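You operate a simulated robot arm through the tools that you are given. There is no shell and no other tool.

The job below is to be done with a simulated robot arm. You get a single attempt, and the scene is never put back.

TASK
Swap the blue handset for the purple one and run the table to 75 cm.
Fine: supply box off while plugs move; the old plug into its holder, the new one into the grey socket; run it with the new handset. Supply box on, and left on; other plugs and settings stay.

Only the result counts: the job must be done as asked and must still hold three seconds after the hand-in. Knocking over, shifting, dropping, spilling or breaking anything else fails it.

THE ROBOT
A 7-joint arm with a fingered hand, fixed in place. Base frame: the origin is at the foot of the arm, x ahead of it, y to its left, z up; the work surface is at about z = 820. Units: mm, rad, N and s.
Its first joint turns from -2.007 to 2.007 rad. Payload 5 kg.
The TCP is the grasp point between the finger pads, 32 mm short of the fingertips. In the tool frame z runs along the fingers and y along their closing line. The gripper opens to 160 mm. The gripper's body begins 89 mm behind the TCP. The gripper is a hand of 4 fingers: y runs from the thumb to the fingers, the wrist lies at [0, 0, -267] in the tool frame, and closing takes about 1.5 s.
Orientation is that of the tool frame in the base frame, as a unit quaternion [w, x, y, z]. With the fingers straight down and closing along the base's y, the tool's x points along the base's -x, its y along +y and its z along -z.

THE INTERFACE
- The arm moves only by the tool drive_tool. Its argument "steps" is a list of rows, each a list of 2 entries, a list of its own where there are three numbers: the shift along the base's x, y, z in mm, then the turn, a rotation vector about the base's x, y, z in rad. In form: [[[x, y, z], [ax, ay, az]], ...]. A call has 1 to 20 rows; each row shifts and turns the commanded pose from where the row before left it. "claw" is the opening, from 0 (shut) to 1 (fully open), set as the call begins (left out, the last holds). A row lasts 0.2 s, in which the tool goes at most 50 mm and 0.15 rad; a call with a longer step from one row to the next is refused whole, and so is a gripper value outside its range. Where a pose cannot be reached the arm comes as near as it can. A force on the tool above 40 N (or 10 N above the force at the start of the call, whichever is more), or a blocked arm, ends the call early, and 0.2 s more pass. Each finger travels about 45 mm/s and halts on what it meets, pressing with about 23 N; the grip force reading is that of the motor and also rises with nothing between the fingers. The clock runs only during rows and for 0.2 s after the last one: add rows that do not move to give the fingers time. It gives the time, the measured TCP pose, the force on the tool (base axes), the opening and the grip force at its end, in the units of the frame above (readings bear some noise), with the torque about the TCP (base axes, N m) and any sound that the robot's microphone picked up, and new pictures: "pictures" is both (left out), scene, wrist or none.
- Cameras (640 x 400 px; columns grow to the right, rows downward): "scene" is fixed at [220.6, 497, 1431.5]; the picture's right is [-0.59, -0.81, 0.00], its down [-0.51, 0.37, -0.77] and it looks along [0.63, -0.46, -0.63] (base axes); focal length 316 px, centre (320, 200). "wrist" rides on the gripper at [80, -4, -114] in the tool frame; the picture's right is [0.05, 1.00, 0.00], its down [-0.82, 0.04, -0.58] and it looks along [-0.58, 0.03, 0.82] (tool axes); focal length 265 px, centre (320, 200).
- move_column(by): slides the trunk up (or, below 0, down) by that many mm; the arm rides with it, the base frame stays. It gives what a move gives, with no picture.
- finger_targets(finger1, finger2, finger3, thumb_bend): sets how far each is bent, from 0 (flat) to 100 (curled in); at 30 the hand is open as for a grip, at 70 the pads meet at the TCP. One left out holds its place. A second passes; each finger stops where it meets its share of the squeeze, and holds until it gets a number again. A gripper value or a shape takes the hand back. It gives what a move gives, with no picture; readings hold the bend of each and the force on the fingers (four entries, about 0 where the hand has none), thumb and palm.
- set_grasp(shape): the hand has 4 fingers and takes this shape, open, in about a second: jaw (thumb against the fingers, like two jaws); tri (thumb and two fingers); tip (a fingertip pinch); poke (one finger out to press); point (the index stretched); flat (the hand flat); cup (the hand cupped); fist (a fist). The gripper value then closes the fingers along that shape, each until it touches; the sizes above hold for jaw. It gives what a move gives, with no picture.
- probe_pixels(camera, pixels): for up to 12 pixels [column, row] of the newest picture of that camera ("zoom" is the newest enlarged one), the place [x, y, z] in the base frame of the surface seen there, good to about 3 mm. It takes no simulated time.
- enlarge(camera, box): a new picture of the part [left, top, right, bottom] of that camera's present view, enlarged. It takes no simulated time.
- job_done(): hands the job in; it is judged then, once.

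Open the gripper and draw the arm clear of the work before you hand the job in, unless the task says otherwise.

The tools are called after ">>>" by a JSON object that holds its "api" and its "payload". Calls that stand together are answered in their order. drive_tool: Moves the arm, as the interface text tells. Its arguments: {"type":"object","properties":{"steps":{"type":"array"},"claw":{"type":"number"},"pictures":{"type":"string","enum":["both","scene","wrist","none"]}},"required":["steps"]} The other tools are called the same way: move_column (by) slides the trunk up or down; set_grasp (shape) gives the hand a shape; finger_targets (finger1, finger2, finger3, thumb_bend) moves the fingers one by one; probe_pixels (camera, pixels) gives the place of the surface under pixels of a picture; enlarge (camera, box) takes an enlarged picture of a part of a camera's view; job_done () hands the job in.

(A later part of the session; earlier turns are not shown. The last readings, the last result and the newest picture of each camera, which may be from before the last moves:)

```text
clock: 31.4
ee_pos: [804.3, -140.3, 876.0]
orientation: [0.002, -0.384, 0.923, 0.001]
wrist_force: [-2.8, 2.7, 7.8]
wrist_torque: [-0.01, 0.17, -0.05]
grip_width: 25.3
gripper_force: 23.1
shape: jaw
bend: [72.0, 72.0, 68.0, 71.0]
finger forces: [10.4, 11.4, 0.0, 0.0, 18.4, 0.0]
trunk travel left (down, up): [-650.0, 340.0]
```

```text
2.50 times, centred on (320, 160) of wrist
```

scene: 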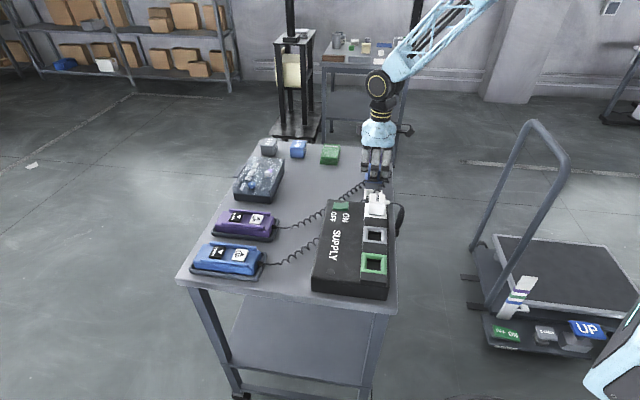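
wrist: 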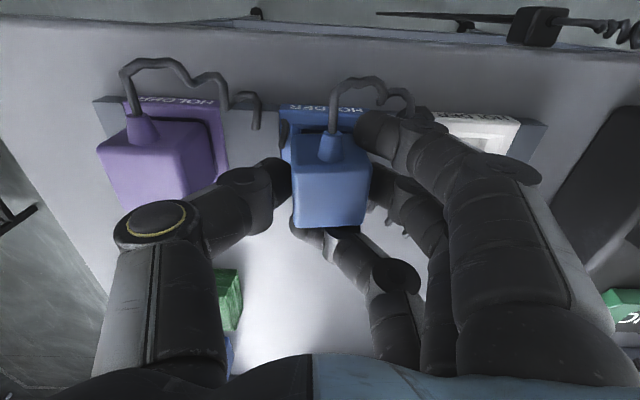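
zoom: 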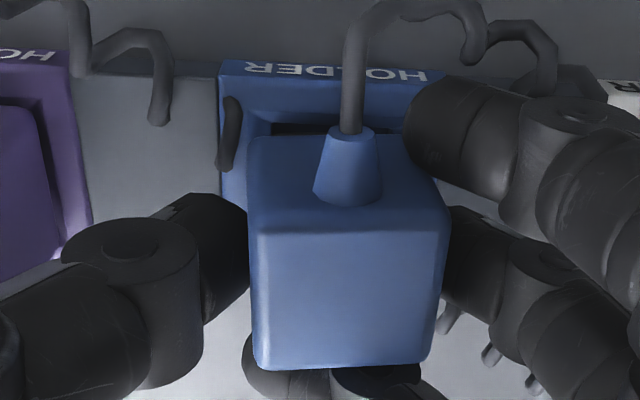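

The tool feels 7.8 N up and about 4 N pushing toward −v, so the plug is seating along the funnel but about 2 mm off toward +v. I'll shift 2 mm toward −v and press on downward slowly.

>>> {"api": "drive_tool", "payload": {"steps": [[[-0.7, 0.7, 0], [0, 0, 0]], [[-0.7, 0.7, 0], [0, 0, 0]], [[0, 0, -2], [0, 0, 0]], [[0, 0, -2], [0, 0, 0]], [[0, 0, -1], [0, 0, 0]], [[0, 0, 0], [0, 0, 0]]], "pictures": "both"}}

>>> {"api": "enlarge", "payload": {"camera": "wrist", "box": [200, 80, 440, 240]}}

```text
clock: 32.8
ee_pos: [802.5, -139.7, 871.1]
orientation: [0.002, -0.383, 0.924, -0.001]
wrist_force: [-0.7, -3.0, 21.7]
wrist_torque: [-0.04, 0.25, -0.04]
grip_width: 25.7
gripper_force: 22.3
shape: jaw
bend: [73.0, 73.0, 68.0, 72.0]
finger forces: [10.8, 11.4, 0.0, 0.0, 24.1, 0.1]
trunk travel left (down, up): [-650.0, 340.0]
```

scene: 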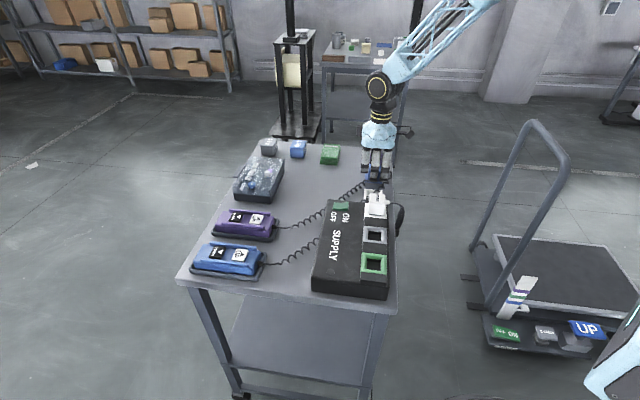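
wrist: 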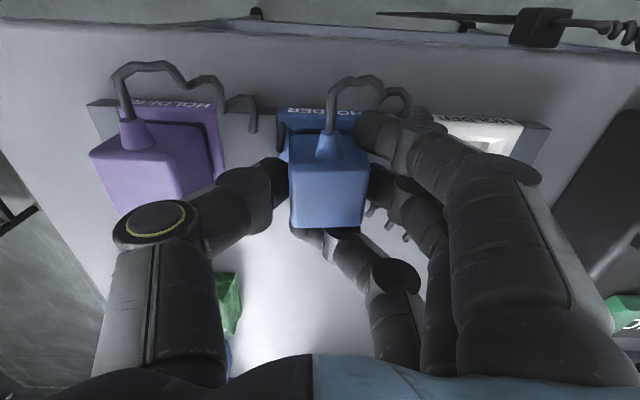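

```text
2.50 times, centred on (320, 160) of wrist
```

zoom: 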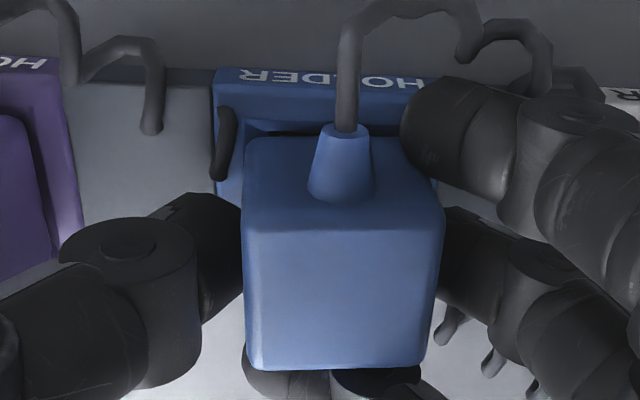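

TCP z is 871 with 21.7 N of upward reaction, which suggests the plug is at the bottom. I'll compare the blue and purple plug-top heights.

>>> {"api": "probe_pixels", "payload": {"camera": "wrist", "pixels": [[325, 200], [310, 210], [345, 210], [340, 190], [305, 185], [140, 165], [130, 175], [150, 160], [292, 150], [285, 140]]}}

>>> {"api": "enlarge", "payload": {"camera": "scene", "box": [355, 145, 405, 200]}}

```text
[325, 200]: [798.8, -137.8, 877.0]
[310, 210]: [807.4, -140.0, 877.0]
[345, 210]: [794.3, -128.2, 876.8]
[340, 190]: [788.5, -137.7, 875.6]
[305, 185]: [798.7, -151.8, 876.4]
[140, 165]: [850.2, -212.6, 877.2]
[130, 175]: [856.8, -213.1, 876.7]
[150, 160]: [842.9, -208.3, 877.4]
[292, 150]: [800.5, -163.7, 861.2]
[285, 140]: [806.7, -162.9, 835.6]
```

```text
7.27 times, centred on (380, 172) of scene
```

zoom: 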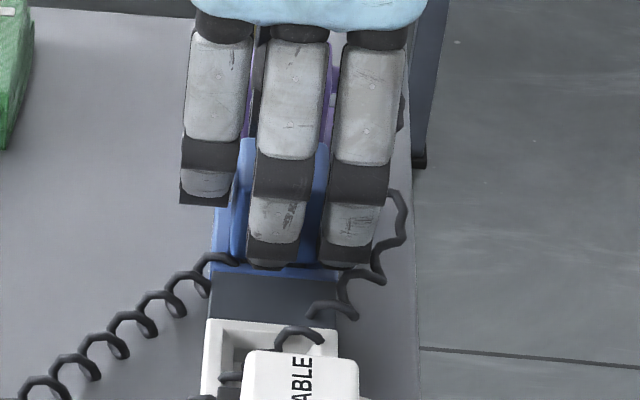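

The blue plug top (876.8) matches the purple one (877), so it's seated. I'll open to 0.40 in place.

>>> {"api": "drive_tool", "payload": {"steps": [[[0, 0, 0.5], [0, 0, 0]], [[0, 0, 0.5], [0, 0, 0]], [[0, 0, 0], [0, 0, 0]], [[0, 0, 0], [0, 0, 0]], [[0, 0, 0], [0, 0, 0]], [[0, 0, 0], [0, 0, 0]]], "claw": 0.4, "pictures": "both"}}

>>> {"api": "enlarge", "payload": {"camera": "wrist", "box": [200, 80, 440, 240]}}

```text
clock: 34.2
ee_pos: [802.2, -138.1, 871.7]
orientation: [0.002, -0.384, 0.923, 0.0]
wrist_force: [-0.3, 0.6, -0.3]
wrist_torque: [-0.03, -0.02, -0.02]
grip_width: 63.4
gripper_force: 0.2
shape: jaw
bend: [73.0, 73.0, 73.0, 70.0]
finger forces: [0.0, 0.1, 0.0, 0.0, 0.0, 0.1]
trunk travel left (down, up): [-650.0, 340.0]
```

scene: 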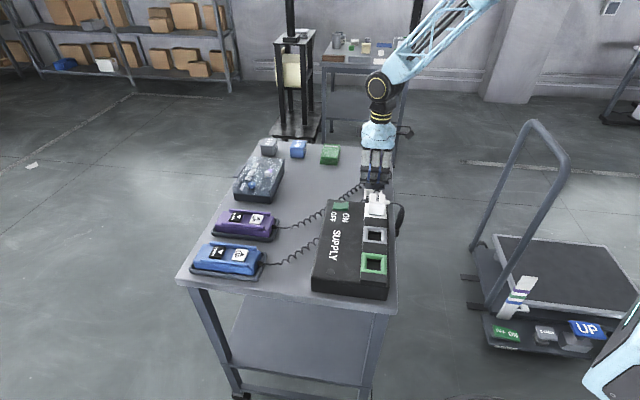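
wrist: 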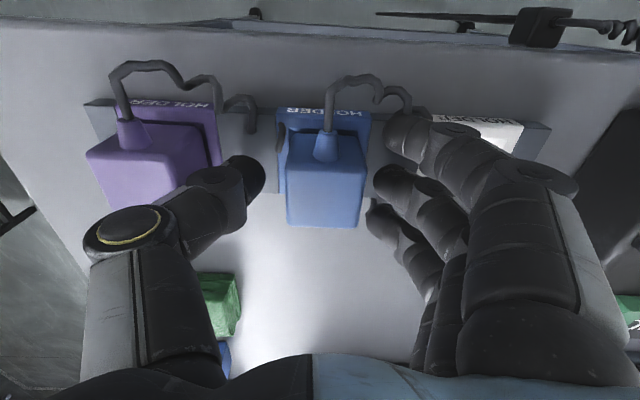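

```text
2.50 times, centred on (320, 160) of wrist
```

zoom: 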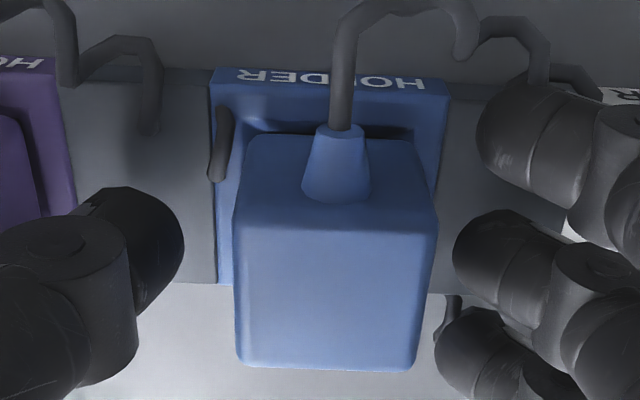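

Released cleanly with the plug seated. I'll rise straight up and move one pitch along the row to over the purple plug.

>>> {"api": "drive_tool", "payload": {"steps": [[[0, 0, 10], [0, 0, 0]], [[0, 0, 20], [0, 0, 0]], [[0, 0, 35], [0, 0, 0]], [[0, 0, 35], [0, 0, 0]], [[0, 0, 20], [0, 0, 0]], [[21, -21.5, 0], [0, 0, 0]], [[22, -22, 0], [0, 0, 0]], [[22, -22, 0], [0, 0, 0]], [[0, 0, 0], [0, 0, 0]], [[0, 0, 0], [0, 0, 0]]], "claw": 0.4, "pictures": "both"}}

>>> {"api": "enlarge", "payload": {"camera": "wrist", "box": [240, 50, 400, 150]}}

>>> {"api": "enlarge", "payload": {"camera": "scene", "box": [340, 110, 410, 210]}}

```text
clock: 36.4
ee_pos: [868.0, -204.3, 991.6]
orientation: [0.002, -0.383, 0.924, 0.001]
wrist_force: [0.9, 0.1, -0.2]
wrist_torque: [-0.02, -0.02, -0.04]
grip_width: 63.6
gripper_force: 0.1
shape: jaw
bend: [73.0, 73.0, 73.0, 70.0]
finger forces: [0.0, 0.0, 0.0, 0.0, 0.0, 0.0]
trunk travel left (down, up): [-650.0, 340.0]
```

scene: 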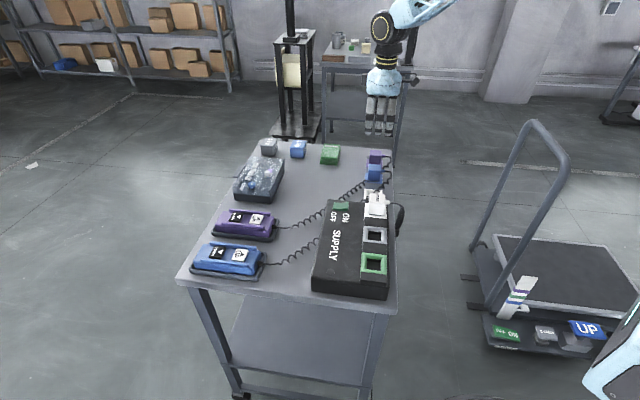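
wrist: 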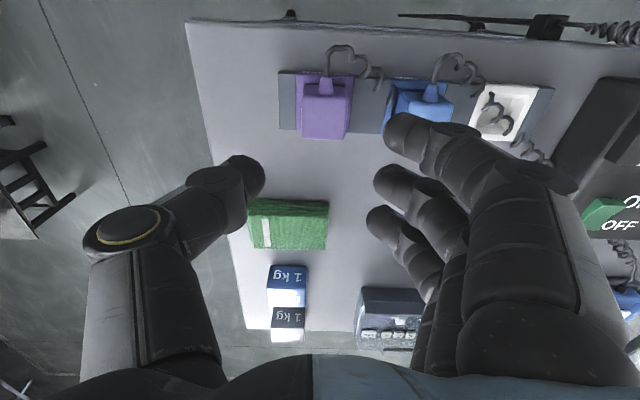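

```text
4.00 times, centred on (320, 100) of wrist
```

zoom: 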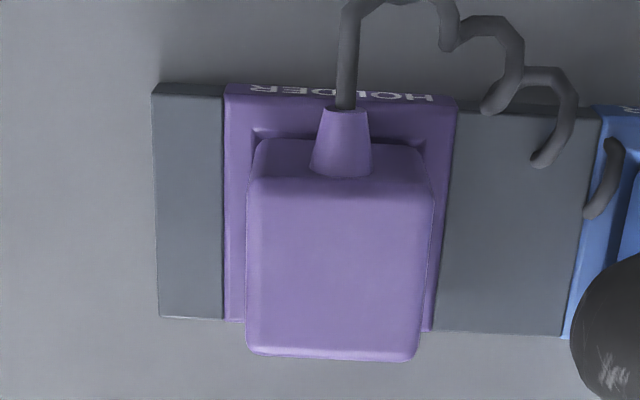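

```text
4.00 times, centred on (375, 160) of scene
```

zoom: 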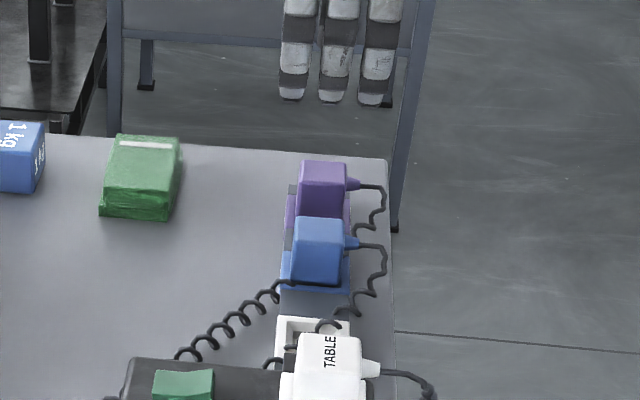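

The purple plug is at (325,113) in the wrist view. I'll probe its top edges for the exact centre.

>>> {"api": "probe_pixels", "payload": {"camera": "wrist", "pixels": [[303, 115], [346, 115], [303, 125], [344, 125], [324, 137], [326, 98], [324, 117], [310, 137], [340, 137], [430, 100], [262, 180], [376, 185]]}}

```text
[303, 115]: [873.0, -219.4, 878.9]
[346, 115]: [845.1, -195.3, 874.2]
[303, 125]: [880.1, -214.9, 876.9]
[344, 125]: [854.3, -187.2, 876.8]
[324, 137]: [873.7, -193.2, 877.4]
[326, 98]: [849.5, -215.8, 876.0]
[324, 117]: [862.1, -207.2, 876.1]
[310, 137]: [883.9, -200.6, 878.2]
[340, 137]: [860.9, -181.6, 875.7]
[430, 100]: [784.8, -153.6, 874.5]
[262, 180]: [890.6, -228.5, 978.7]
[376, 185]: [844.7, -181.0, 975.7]
```

The purple plug's centre is at about (862.5,-205), and the hand is already where the closing centre matches it. I'll descend to 30 mm above gripping height and check.

>>> {"api": "drive_tool", "payload": {"steps": [[[0, 0, -30], [0, 0, 0]], [[0, 0, -30], [0, 0, 0]], [[0, 0, -20], [0, 0, 0]], [[0, 0, -8], [0, 0, 0]], [[0, 0, 0], [0, 0, 0]]], "pictures": "both"}}

>>> {"api": "enlarge", "payload": {"camera": "wrist", "box": [200, 80, 440, 240]}}

>>> {"api": "enlarge", "payload": {"camera": "scene", "box": [350, 125, 410, 195]}}

```text
clock: 37.6
ee_pos: [867.3, -205.3, 903.3]
orientation: [0.002, -0.384, 0.923, 0.001]
wrist_force: [-0.1, 0.3, 0.4]
wrist_torque: [-0.02, -0.01, -0.01]
grip_width: 63.6
gripper_force: 0.0
shape: jaw
bend: [73.0, 73.0, 73.0, 70.0]
finger forces: [0.1, 0.0, 0.0, 0.0, 0.1, 0.0]
trunk travel left (down, up): [-650.0, 340.0]
```

scene: 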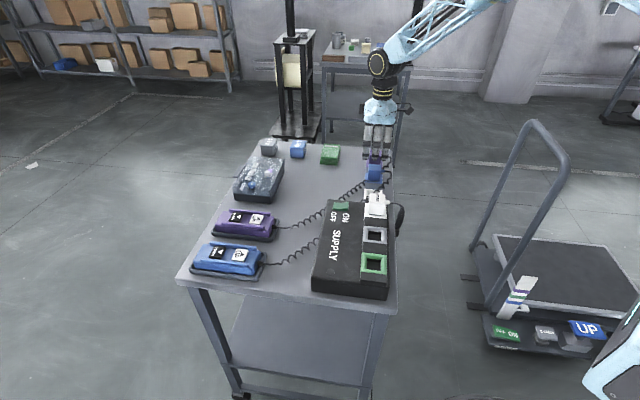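
wrist: 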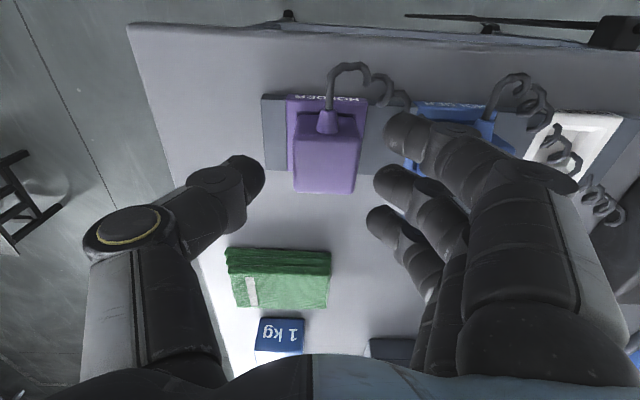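

```text
2.50 times, centred on (320, 160) of wrist
```

zoom: 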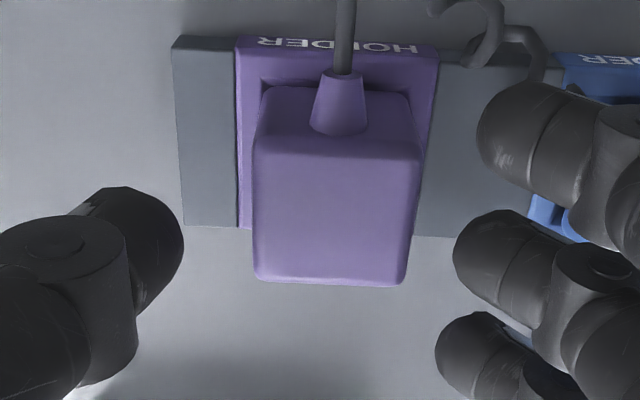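

```text
5.71 times, centred on (380, 160) of scene
```

zoom: 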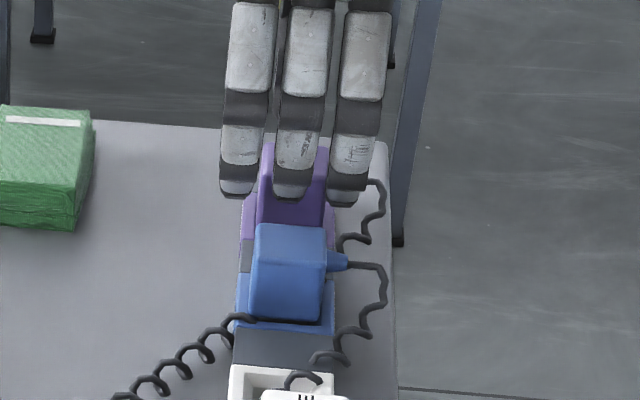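

Fingers straddle the purple plug's line and the blue plug is clear. I'll descend 31 mm to gripping height.

>>> {"api": "drive_tool", "payload": {"steps": [[[0, 0, -10], [0, 0, 0]], [[0, 0, -10], [0, 0, 0]], [[0, 0, -7], [0, 0, 0]], [[0, 0, -4], [0, 0, 0]], [[0, 0, 0], [0, 0, 0]]], "pictures": "both"}}

>>> {"api": "enlarge", "payload": {"camera": "wrist", "box": [200, 80, 440, 240]}}

>>> {"api": "enlarge", "payload": {"camera": "scene", "box": [350, 125, 410, 195]}}

```text
clock: 38.8
ee_pos: [866.3, -203.7, 872.7]
orientation: [0.001, -0.384, 0.923, 0.0]
wrist_force: [0.4, 0.5, -1.1]
wrist_torque: [0.05, 0.0, -0.03]
grip_width: 63.4
gripper_force: 0.1
shape: jaw
bend: [73.0, 73.0, 73.0, 70.0]
finger forces: [0.0, 0.0, 0.0, 0.0, 0.1, 0.0]
trunk travel left (down, up): [-650.0, 340.0]
```

scene: 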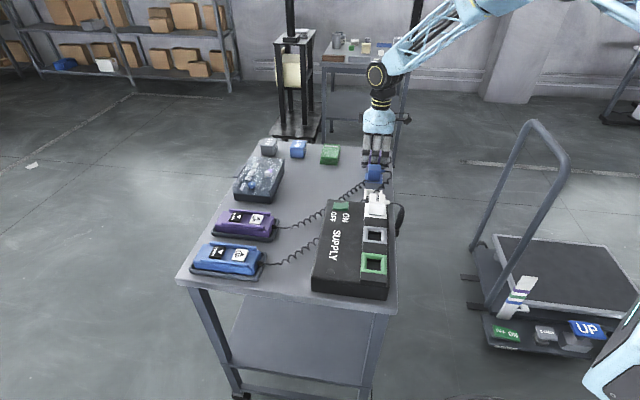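
wrist: 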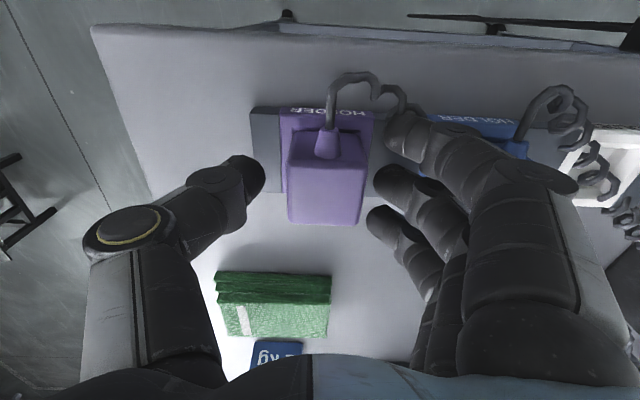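

```text
2.50 times, centred on (320, 160) of wrist
```

zoom: 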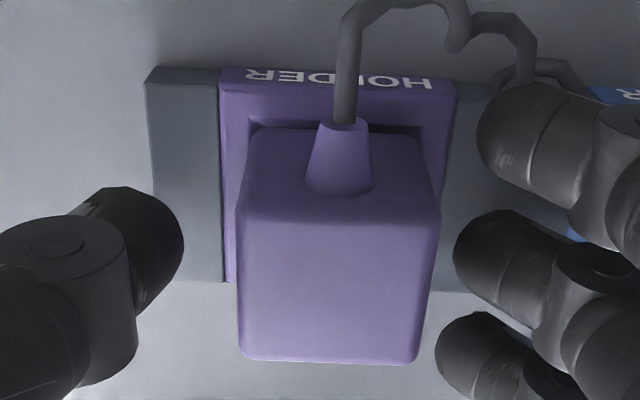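

```text
5.71 times, centred on (380, 160) of scene
```

zoom: 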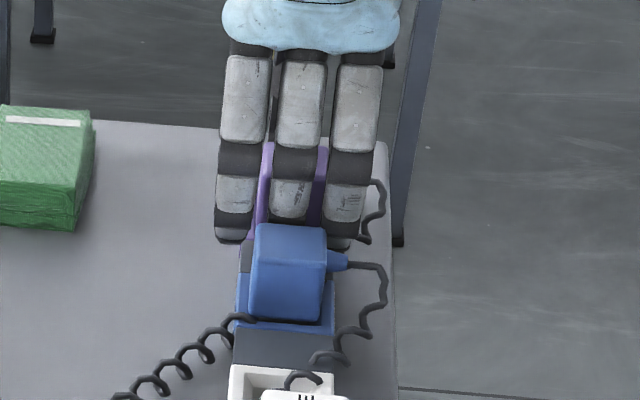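

The purple plug sits between the pads, with no contact on the blue plug. I'll close with claw 0.15.

>>> {"api": "drive_tool", "payload": {"steps": [[[0, 0, 0], [0, 0, 0]], [[0, 0, 0], [0, 0, 0]], [[0, 0, 0], [0, 0, 0]], [[0, 0, 0], [0, 0, 0]], [[0, 0, 0], [0, 0, 0]], [[0, 0, 0], [0, 0, 0]], [[0, 0, 0], [0, 0, 0]]], "claw": 0.15, "pictures": "wrist"}}

>>> {"api": "enlarge", "payload": {"camera": "wrist", "box": [200, 80, 440, 240]}}

```text
clock: 40.4
ee_pos: [867.4, -204.0, 871.6]
orientation: [0.002, -0.384, 0.923, 0.002]
wrist_force: [-0.6, 0.5, -0.9]
wrist_torque: [-0.04, 0.0, 0.04]
grip_width: 24.8
gripper_force: 23.4
shape: jaw
bend: [73.0, 73.0, 68.0, 71.0]
finger forces: [8.4, 9.8, 0.0, 0.0, 18.3, 0.0]
trunk travel left (down, up): [-650.0, 340.0]
```

wrist: 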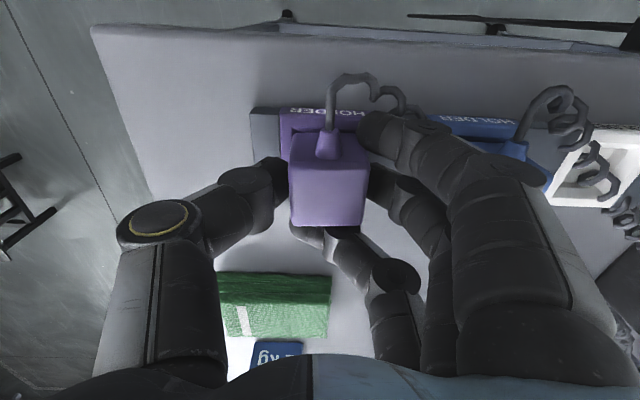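

```text
2.50 times, centred on (320, 160) of wrist
```

zoom: 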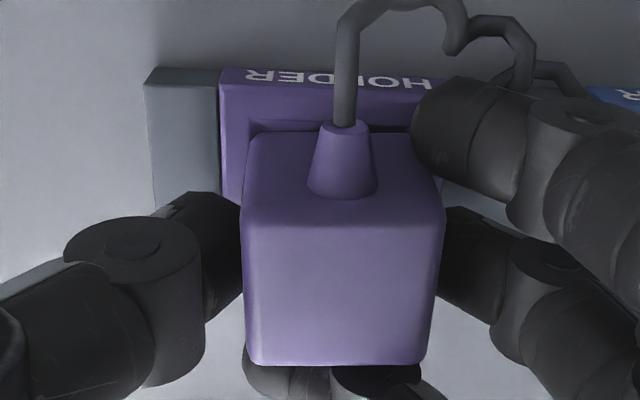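

A balanced grip (8.4, 9.8 and 18.3 N) with almost no side force. I'll pull the purple plug straight up to carrying height.

>>> {"api": "drive_tool", "payload": {"steps": [[[0, 0, 3], [0, 0, 0]], [[0, 0, 3], [0, 0, 0]], [[0, 0, 4], [0, 0, 0]], [[0, 0, 5], [0, 0, 0]], [[0, 0, 10], [0, 0, 0]], [[0, 0, 25], [0, 0, 0]], [[0, 0, 35], [0, 0, 0]], [[0, 0, 40], [0, 0, 0]], [[0, 0, 40], [0, 0, 0]], [[0, 0, 20], [0, 0, 0]], [[0, 0, 0], [0, 0, 0]]], "pictures": "both"}}

>>> {"api": "enlarge", "payload": {"camera": "wrist", "box": [200, 80, 440, 240]}}

>>> {"api": "enlarge", "payload": {"camera": "scene", "box": [330, 80, 420, 280]}}

```text
clock: 42.8
ee_pos: [868.5, -204.9, 1057.2]
orientation: [0.001, -0.383, 0.924, 0.001]
wrist_force: [0.2, -0.2, -2.0]
wrist_torque: [0.01, 0.02, 0.01]
grip_width: 24.6
gripper_force: 23.3
shape: jaw
bend: [73.0, 73.0, 68.0, 71.0]
finger forces: [8.7, 9.8, 0.1, 0.1, 18.5, 0.0]
trunk travel left (down, up): [-650.0, 340.0]
```

scene: 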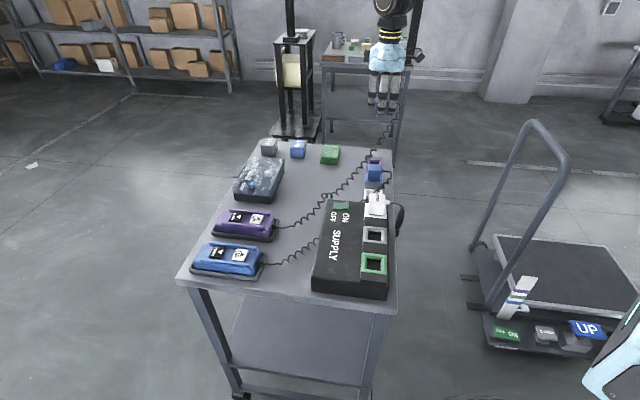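
wrist: 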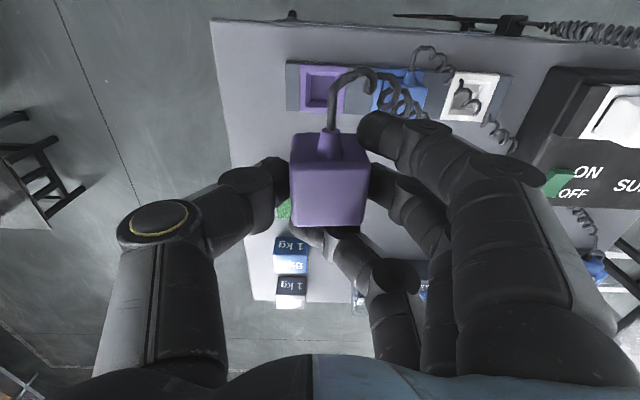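

```text
2.50 times, centred on (320, 160) of wrist
```

zoom: 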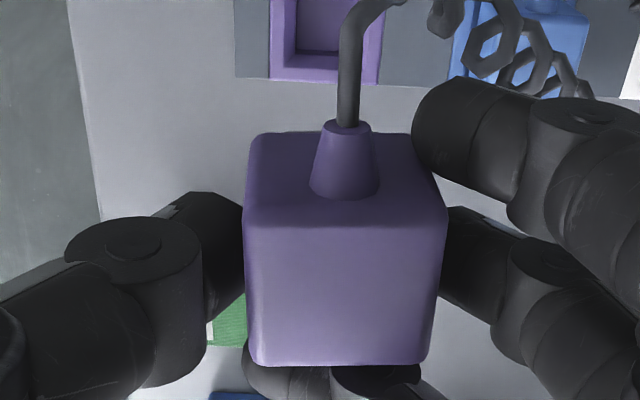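

```text
2.00 times, centred on (375, 180) of scene
```

zoom: 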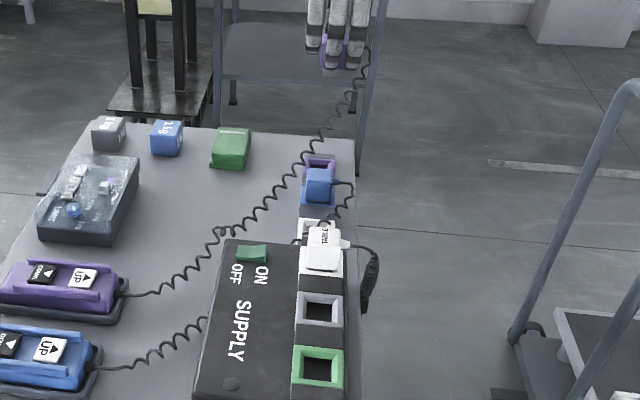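

The purple plug is held like the blue one was. I'll carry it back along the row to above the grey socket, aiming for TCP (577.6,77.9), which accounts for the plug's offset in the hand.

>>> {"api": "drive_tool", "payload": {"steps": [[[-15, 14.5, 0], [0, 0, 0]], [[-29, 28.2, 0], [0, 0, 0]], [[-30, 29.2, 0], [0, 0, 0]], [[-30, 29.2, 0], [0, 0, 0]], [[-30, 29.2, 0], [0, 0, 0]], [[-30, 29.2, 0], [0, 0, 0]], [[-30, 29.2, 0], [0, 0, 0]], [[-30, 29.2, 0], [0, 0, 0]], [[-30, 29.2, 0], [0, 0, 0]], [[-25, 24.2, 0], [0, 0, 0]], [[-11.9, 11.5, 0], [0, 0, 0]], [[0, 0, 0], [0, 0, 0]]], "pictures": "both"}}

>>> {"api": "enlarge", "payload": {"camera": "wrist", "box": [200, 80, 440, 240]}}

>>> {"api": "enlarge", "payload": {"camera": "scene", "box": [320, 130, 430, 280]}}

```text
clock: 45.4
ee_pos: [577.8, 78.3, 1057.0]
orientation: [0.002, -0.383, 0.924, 0.0]
wrist_force: [-0.6, -0.1, 0.2]
wrist_torque: [0.0, -0.01, 0.0]
grip_width: 24.2
gripper_force: 23.0
shape: jaw
bend: [73.0, 73.0, 68.0, 71.0]
finger forces: [8.4, 10.1, 0.0, 0.0, 18.1, 0.0]
trunk travel left (down, up): [-650.0, 340.0]
```

scene: 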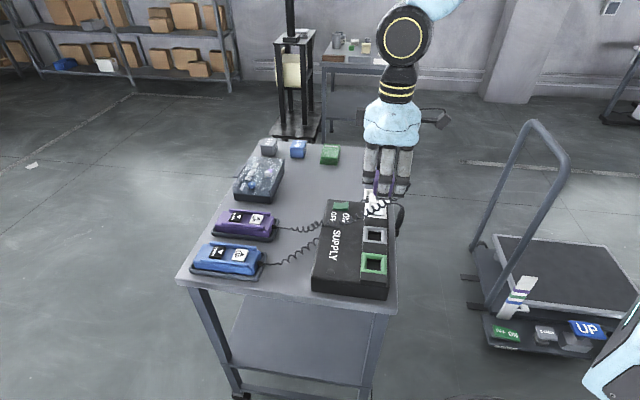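
wrist: 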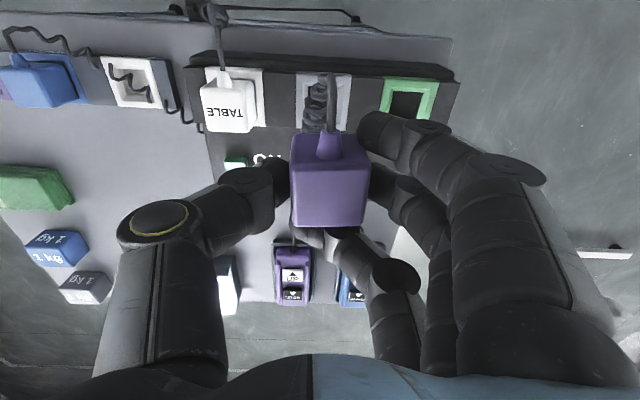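

```text
2.50 times, centred on (320, 160) of wrist
```

zoom: 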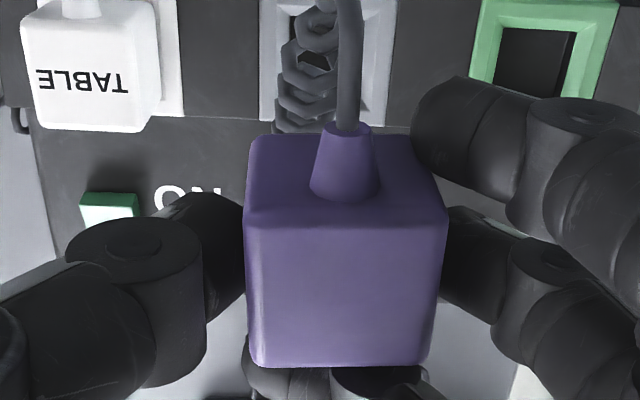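

```text
2.67 times, centred on (375, 205) of scene
```

zoom: 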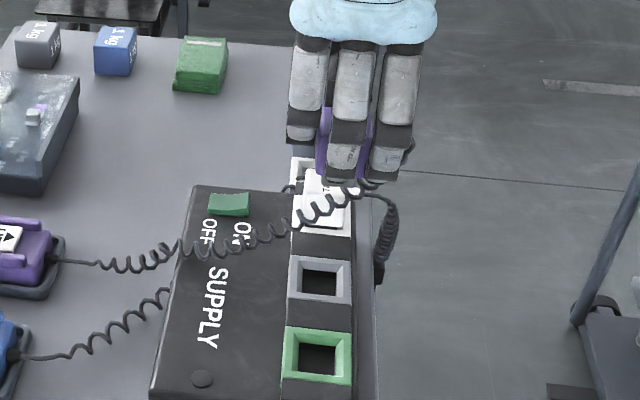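

I'm over the grey socket now, and the frame is visible beyond the plug at (322,90). I'll descend to about 20 mm above the frame and check the alignment again.

>>> {"api": "drive_tool", "payload": {"steps": [[[0, 0, -30], [0, 0, 0]], [[0, 0, -35], [0, 0, 0]], [[0, 0, -20], [0, 0, 0]], [[0, 0, -10], [0, 0, 0]], [[0, 0, 0], [0, 0, 0]]], "pictures": "both"}}

>>> {"api": "enlarge", "payload": {"camera": "wrist", "box": [200, 80, 440, 240]}}

>>> {"api": "enlarge", "payload": {"camera": "scene", "box": [330, 180, 420, 280]}}

```text
clock: 46.6
ee_pos: [577.3, 78.4, 961.5]
orientation: [0.001, -0.384, 0.923, 0.001]
wrist_force: [-0.2, -0.1, -1.6]
wrist_torque: [-0.04, 0.01, 0.0]
grip_width: 24.2
gripper_force: 23.0
shape: jaw
bend: [73.0, 73.0, 68.0, 71.0]
finger forces: [8.4, 10.1, 0.1, 0.0, 18.0, 0.1]
trunk travel left (down, up): [-650.0, 340.0]
```

scene: 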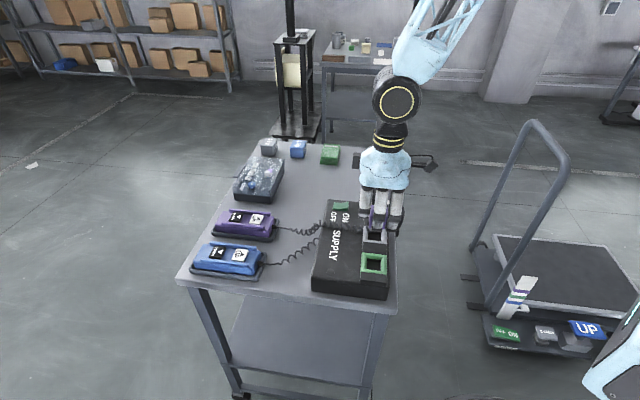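
wrist: 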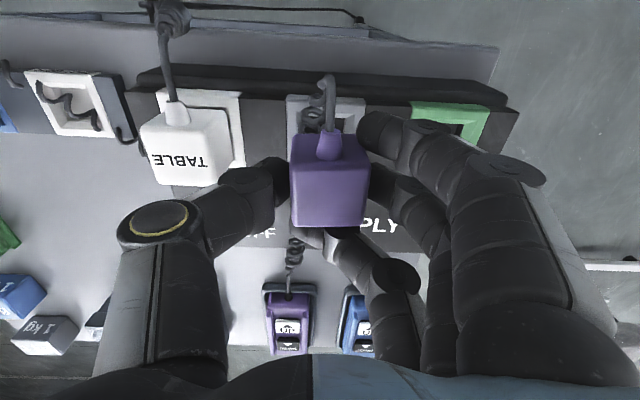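

```text
2.50 times, centred on (320, 160) of wrist
```

zoom: 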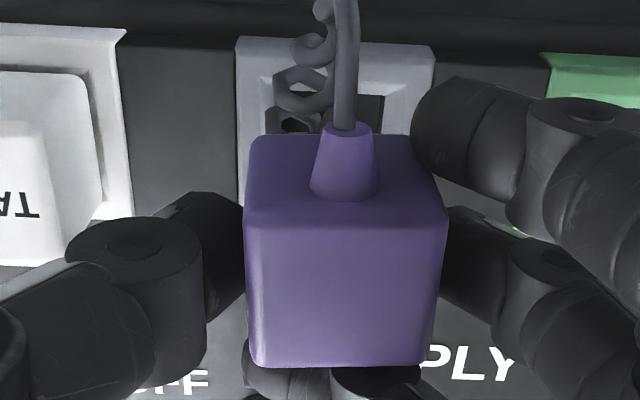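

```text
4.00 times, centred on (375, 230) of scene
```

zoom: 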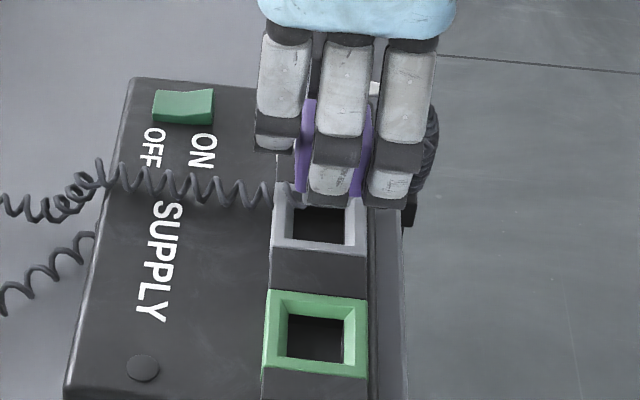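

The frame edges (zoom columns 237 and 436) look the same as in the blue holder approach, and the plug is about 1 mm nearer the ideal. I'll shift 0.8 mm toward −v and lower slowly into the socket.

>>> {"api": "drive_tool", "payload": {"steps": [[[-0.5, 0.5, -8], [0, 0, 0]], [[0, 0, -8], [0, 0, 0]], [[0, 0, -4], [0, 0, 0]], [[0, 0, -4], [0, 0, 0]], [[0, 0, -3], [0, 0, 0]], [[0, 0, -3], [0, 0, 0]], [[0, 0, 0], [0, 0, 0]]], "pictures": "both"}}

>>> {"api": "enlarge", "payload": {"camera": "wrist", "box": [200, 80, 440, 240]}}

>>> {"api": "enlarge", "payload": {"camera": "scene", "box": [330, 180, 420, 280]}}

```text
clock: 48.2
ee_pos: [576.5, 78.8, 932.9]
orientation: [0.001, -0.384, 0.924, 0.002]
wrist_force: [0.0, 0.7, 4.2]
wrist_torque: [0.01, -0.01, -0.03]
grip_width: 24.3
gripper_force: 23.1
shape: jaw
bend: [73.0, 73.0, 68.0, 71.0]
finger forces: [8.4, 10.5, 0.0, 0.0, 19.5, 0.0]
trunk travel left (down, up): [-650.0, 340.0]
```

scene: 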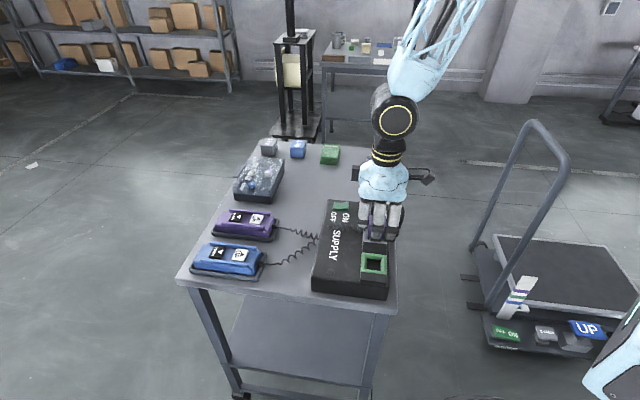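
wrist: 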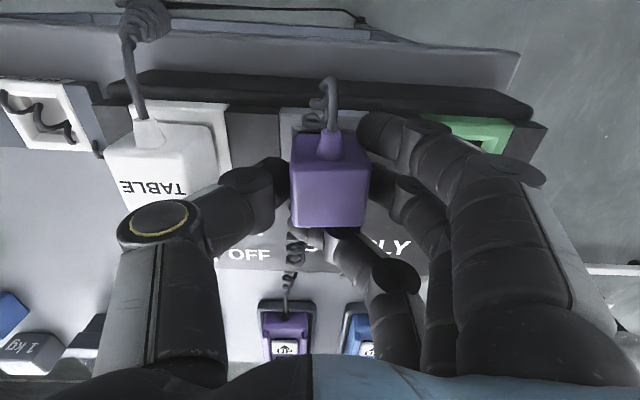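

```text
2.50 times, centred on (320, 160) of wrist
```

zoom: 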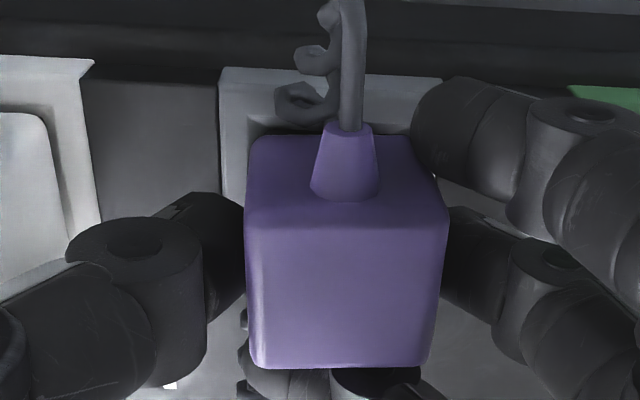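

```text
4.00 times, centred on (375, 230) of scene
```

zoom: 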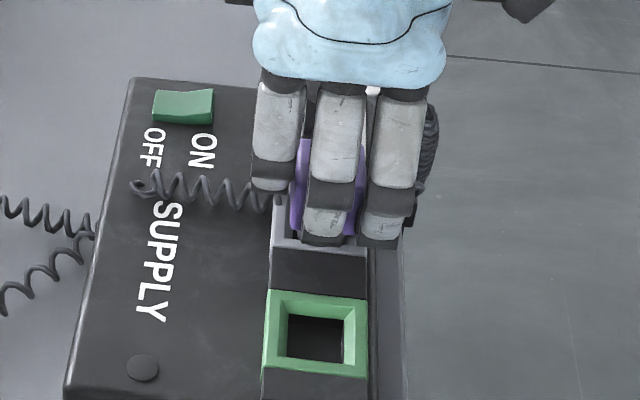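

Only 4 N upward and no side load at z=932.9, so it's sliding in. I'll lower the remaining 6 mm.

>>> {"api": "drive_tool", "payload": {"steps": [[[0, 0, -2], [0, 0, 0]], [[0, 0, -2], [0, 0, 0]], [[0, 0, -1], [0, 0, 0]], [[0, 0, -1], [0, 0, 0]], [[0, 0, 0], [0, 0, 0]]], "pictures": "both"}}

>>> {"api": "probe_pixels", "payload": {"camera": "wrist", "pixels": [[325, 200], [310, 210], [345, 210], [340, 190], [305, 190]]}}

```text
clock: 49.4
ee_pos: [576.9, 78.9, 926.7]
orientation: [0.001, -0.383, 0.924, 0.0]
wrist_force: [1.2, -0.3, 3.4]
wrist_torque: [0.04, -0.01, -0.04]
grip_width: 24.1
gripper_force: 23.0
shape: jaw
bend: [73.0, 73.0, 68.0, 71.0]
finger forces: [8.1, 10.1, 0.0, 0.0, 19.8, 0.0]
trunk travel left (down, up): [-650.0, 340.0]
```

scene: 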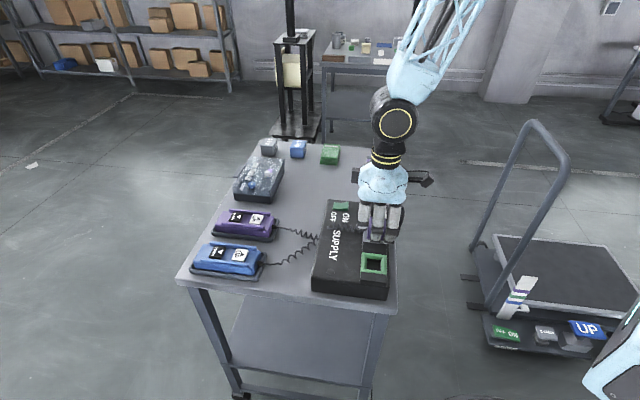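
wrist: 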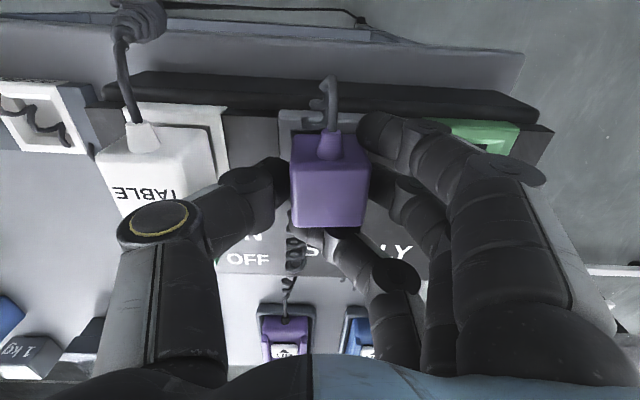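

```text
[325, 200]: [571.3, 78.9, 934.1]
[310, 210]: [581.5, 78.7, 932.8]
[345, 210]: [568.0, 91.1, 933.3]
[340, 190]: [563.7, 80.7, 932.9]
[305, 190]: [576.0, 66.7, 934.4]
```

The plug top is at about 933.5 compared with 932.5 for the old one when seated, and the reaction is only 3.4 N. I'll press a little further until it bottoms out.

>>> {"api": "drive_tool", "payload": {"steps": [[[0, 0, -1], [0, 0, 0]], [[0, 0, -1], [0, 0, 0]], [[0, 0, -1], [0, 0, 0]], [[0, 0, 0], [0, 0, 0]]], "pictures": "both"}}

>>> {"api": "probe_pixels", "payload": {"camera": "wrist", "pixels": [[325, 200], [310, 210], [345, 210], [340, 190], [305, 190], [150, 180], [160, 170], [140, 190]]}}

>>> {"api": "enlarge", "payload": {"camera": "wrist", "box": [200, 80, 440, 240]}}

```text
clock: 50.4
ee_pos: [576.3, 77.7, 923.9]
orientation: [0.002, -0.382, 0.924, 0.001]
wrist_force: [5.8, -1.6, 26.2]
wrist_torque: [-0.04, 0.13, 0.06]
grip_width: 25.9
gripper_force: 23.4
shape: jaw
bend: [73.0, 73.0, 68.0, 72.0]
finger forces: [10.0, 11.3, 0.0, 0.0, 26.8, 0.1]
trunk travel left (down, up): [-650.0, 340.0]
```

scene: 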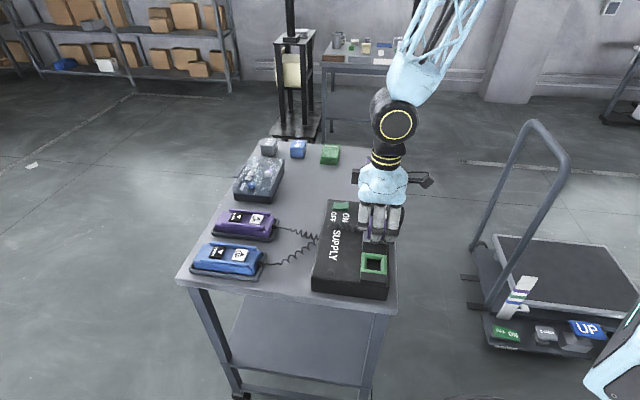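
wrist: 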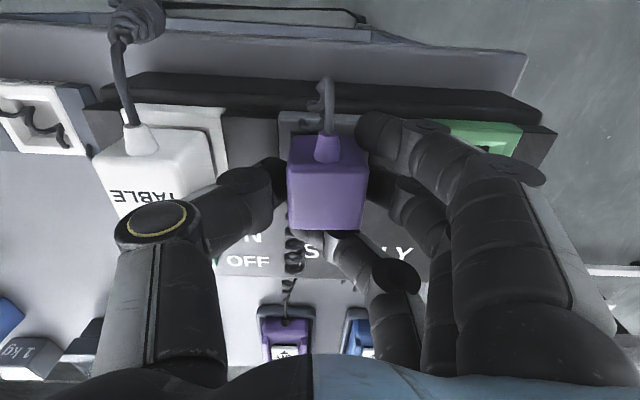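

```text
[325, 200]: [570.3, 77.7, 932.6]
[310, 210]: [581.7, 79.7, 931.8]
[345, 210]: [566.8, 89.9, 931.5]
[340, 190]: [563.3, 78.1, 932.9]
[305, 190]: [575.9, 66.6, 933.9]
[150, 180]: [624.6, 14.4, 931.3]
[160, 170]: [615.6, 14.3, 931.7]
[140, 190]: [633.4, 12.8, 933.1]
```

```text
2.50 times, centred on (320, 160) of wrist
```

zoom: 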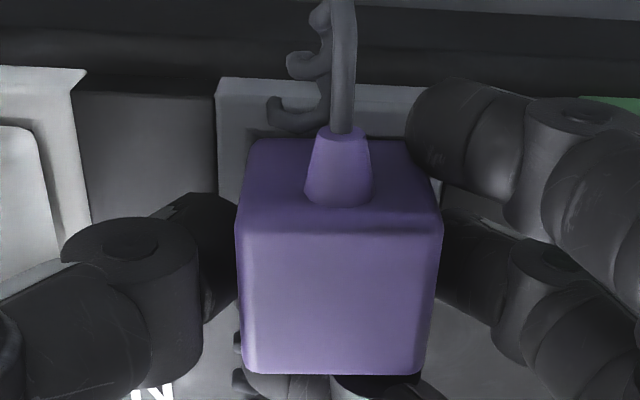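

It bottomed out at 26 N with the top at about 932.3, level with the TABLE plug. I'll open to 0.40.

>>> {"api": "drive_tool", "payload": {"steps": [[[0, 0, 0.5], [0, 0, 0]], [[0, 0, 0.5], [0, 0, 0]], [[0, 0, 0], [0, 0, 0]], [[0, 0, 0], [0, 0, 0]], [[0, 0, 0], [0, 0, 0]], [[0, 0, 0], [0, 0, 0]]], "claw": 0.4, "pictures": "both"}}

>>> {"api": "enlarge", "payload": {"camera": "wrist", "box": [200, 80, 440, 240]}}

```text
clock: 51.8
ee_pos: [576.0, 78.2, 924.6]
orientation: [0.002, -0.383, 0.924, 0.001]
wrist_force: [-0.5, 0.0, -0.5]
wrist_torque: [0.03, -0.01, 0.0]
grip_width: 63.4
gripper_force: 0.1
shape: jaw
bend: [73.0, 73.0, 73.0, 70.0]
finger forces: [0.1, 0.0, 0.0, 0.0, 0.1, 0.0]
trunk travel left (down, up): [-650.0, 340.0]
```

scene: 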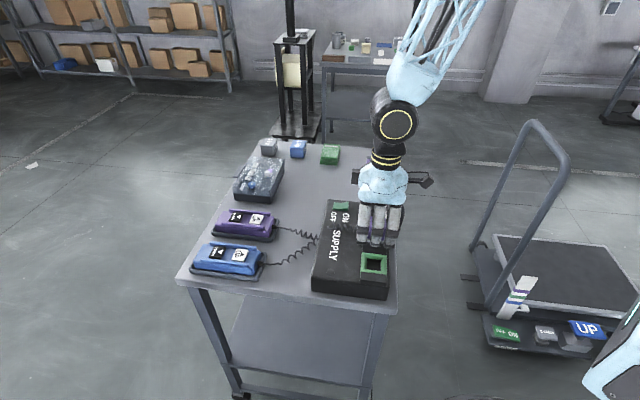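
wrist: 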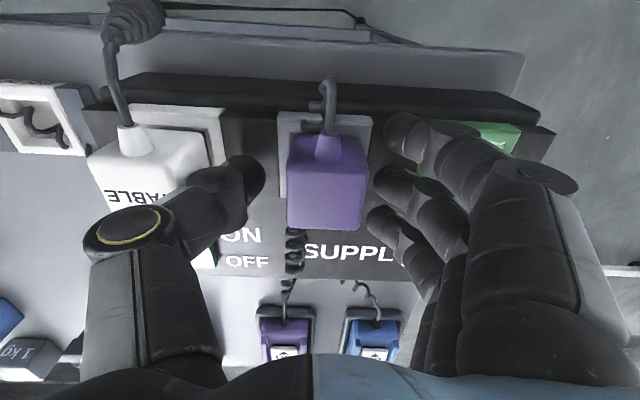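

```text
2.50 times, centred on (320, 160) of wrist
```

zoom: 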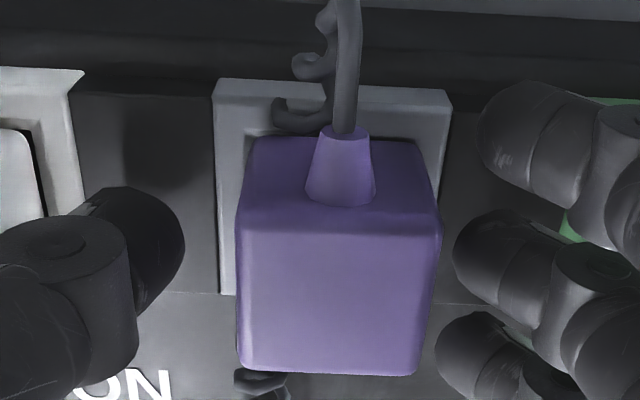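

Released and the plug stays seated. I'll rise straight up and check the scene from above.

>>> {"api": "drive_tool", "payload": {"steps": [[[0, 0, 10], [0, 0, 0]], [[0, 0, 20], [0, 0, 0]], [[0, 0, 35], [0, 0, 0]], [[0, 0, 40], [0, 0, 0]], [[0, 0, 40], [0, 0, 0]], [[0, 0, 0], [0, 0, 0]]], "pictures": "both"}}

>>> {"api": "enlarge", "payload": {"camera": "scene", "box": [320, 140, 420, 300]}}

>>> {"api": "enlarge", "payload": {"camera": "wrist", "box": [180, 40, 460, 200]}}

```text
clock: 53.2
ee_pos: [576.6, 79.4, 1069.9]
orientation: [0.001, -0.384, 0.923, 0.001]
wrist_force: [-0.6, 1.1, 0.2]
wrist_torque: [-0.01, -0.01, 0.03]
grip_width: 63.3
gripper_force: 0.1
shape: jaw
bend: [73.0, 73.0, 73.0, 70.0]
finger forces: [0.0, 0.2, 0.0, 0.1, 0.0, 0.0]
trunk travel left (down, up): [-650.0, 340.0]
```

scene: 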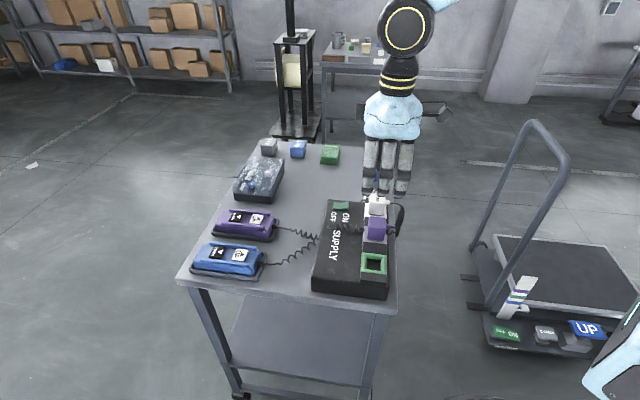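
wrist: 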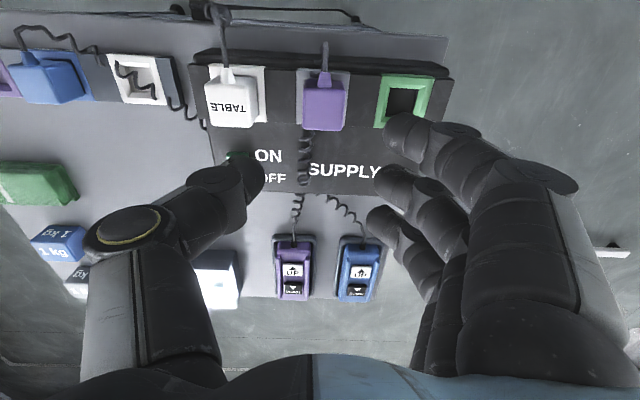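

```text
2.50 times, centred on (370, 220) of scene
```

zoom: 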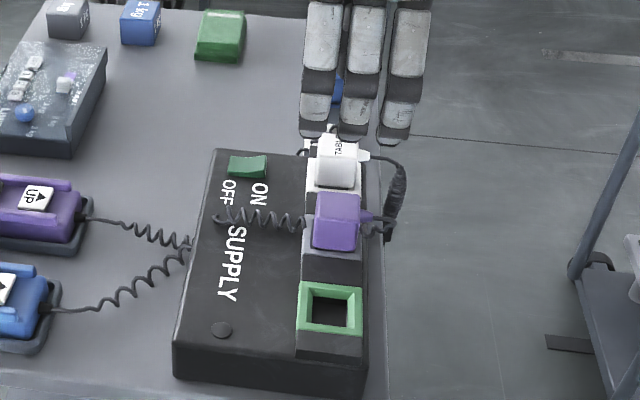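

```text
2.29 times, centred on (320, 120) of wrist
```

zoom: 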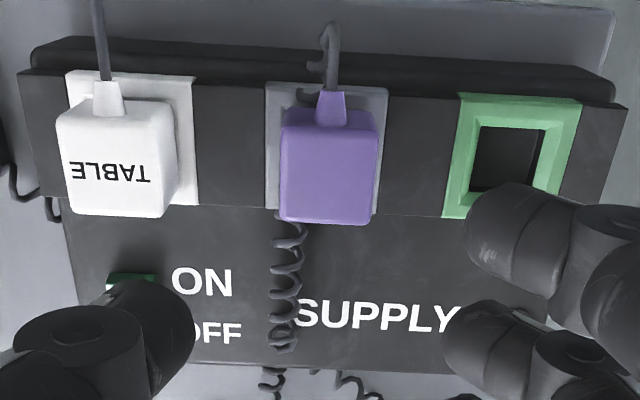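

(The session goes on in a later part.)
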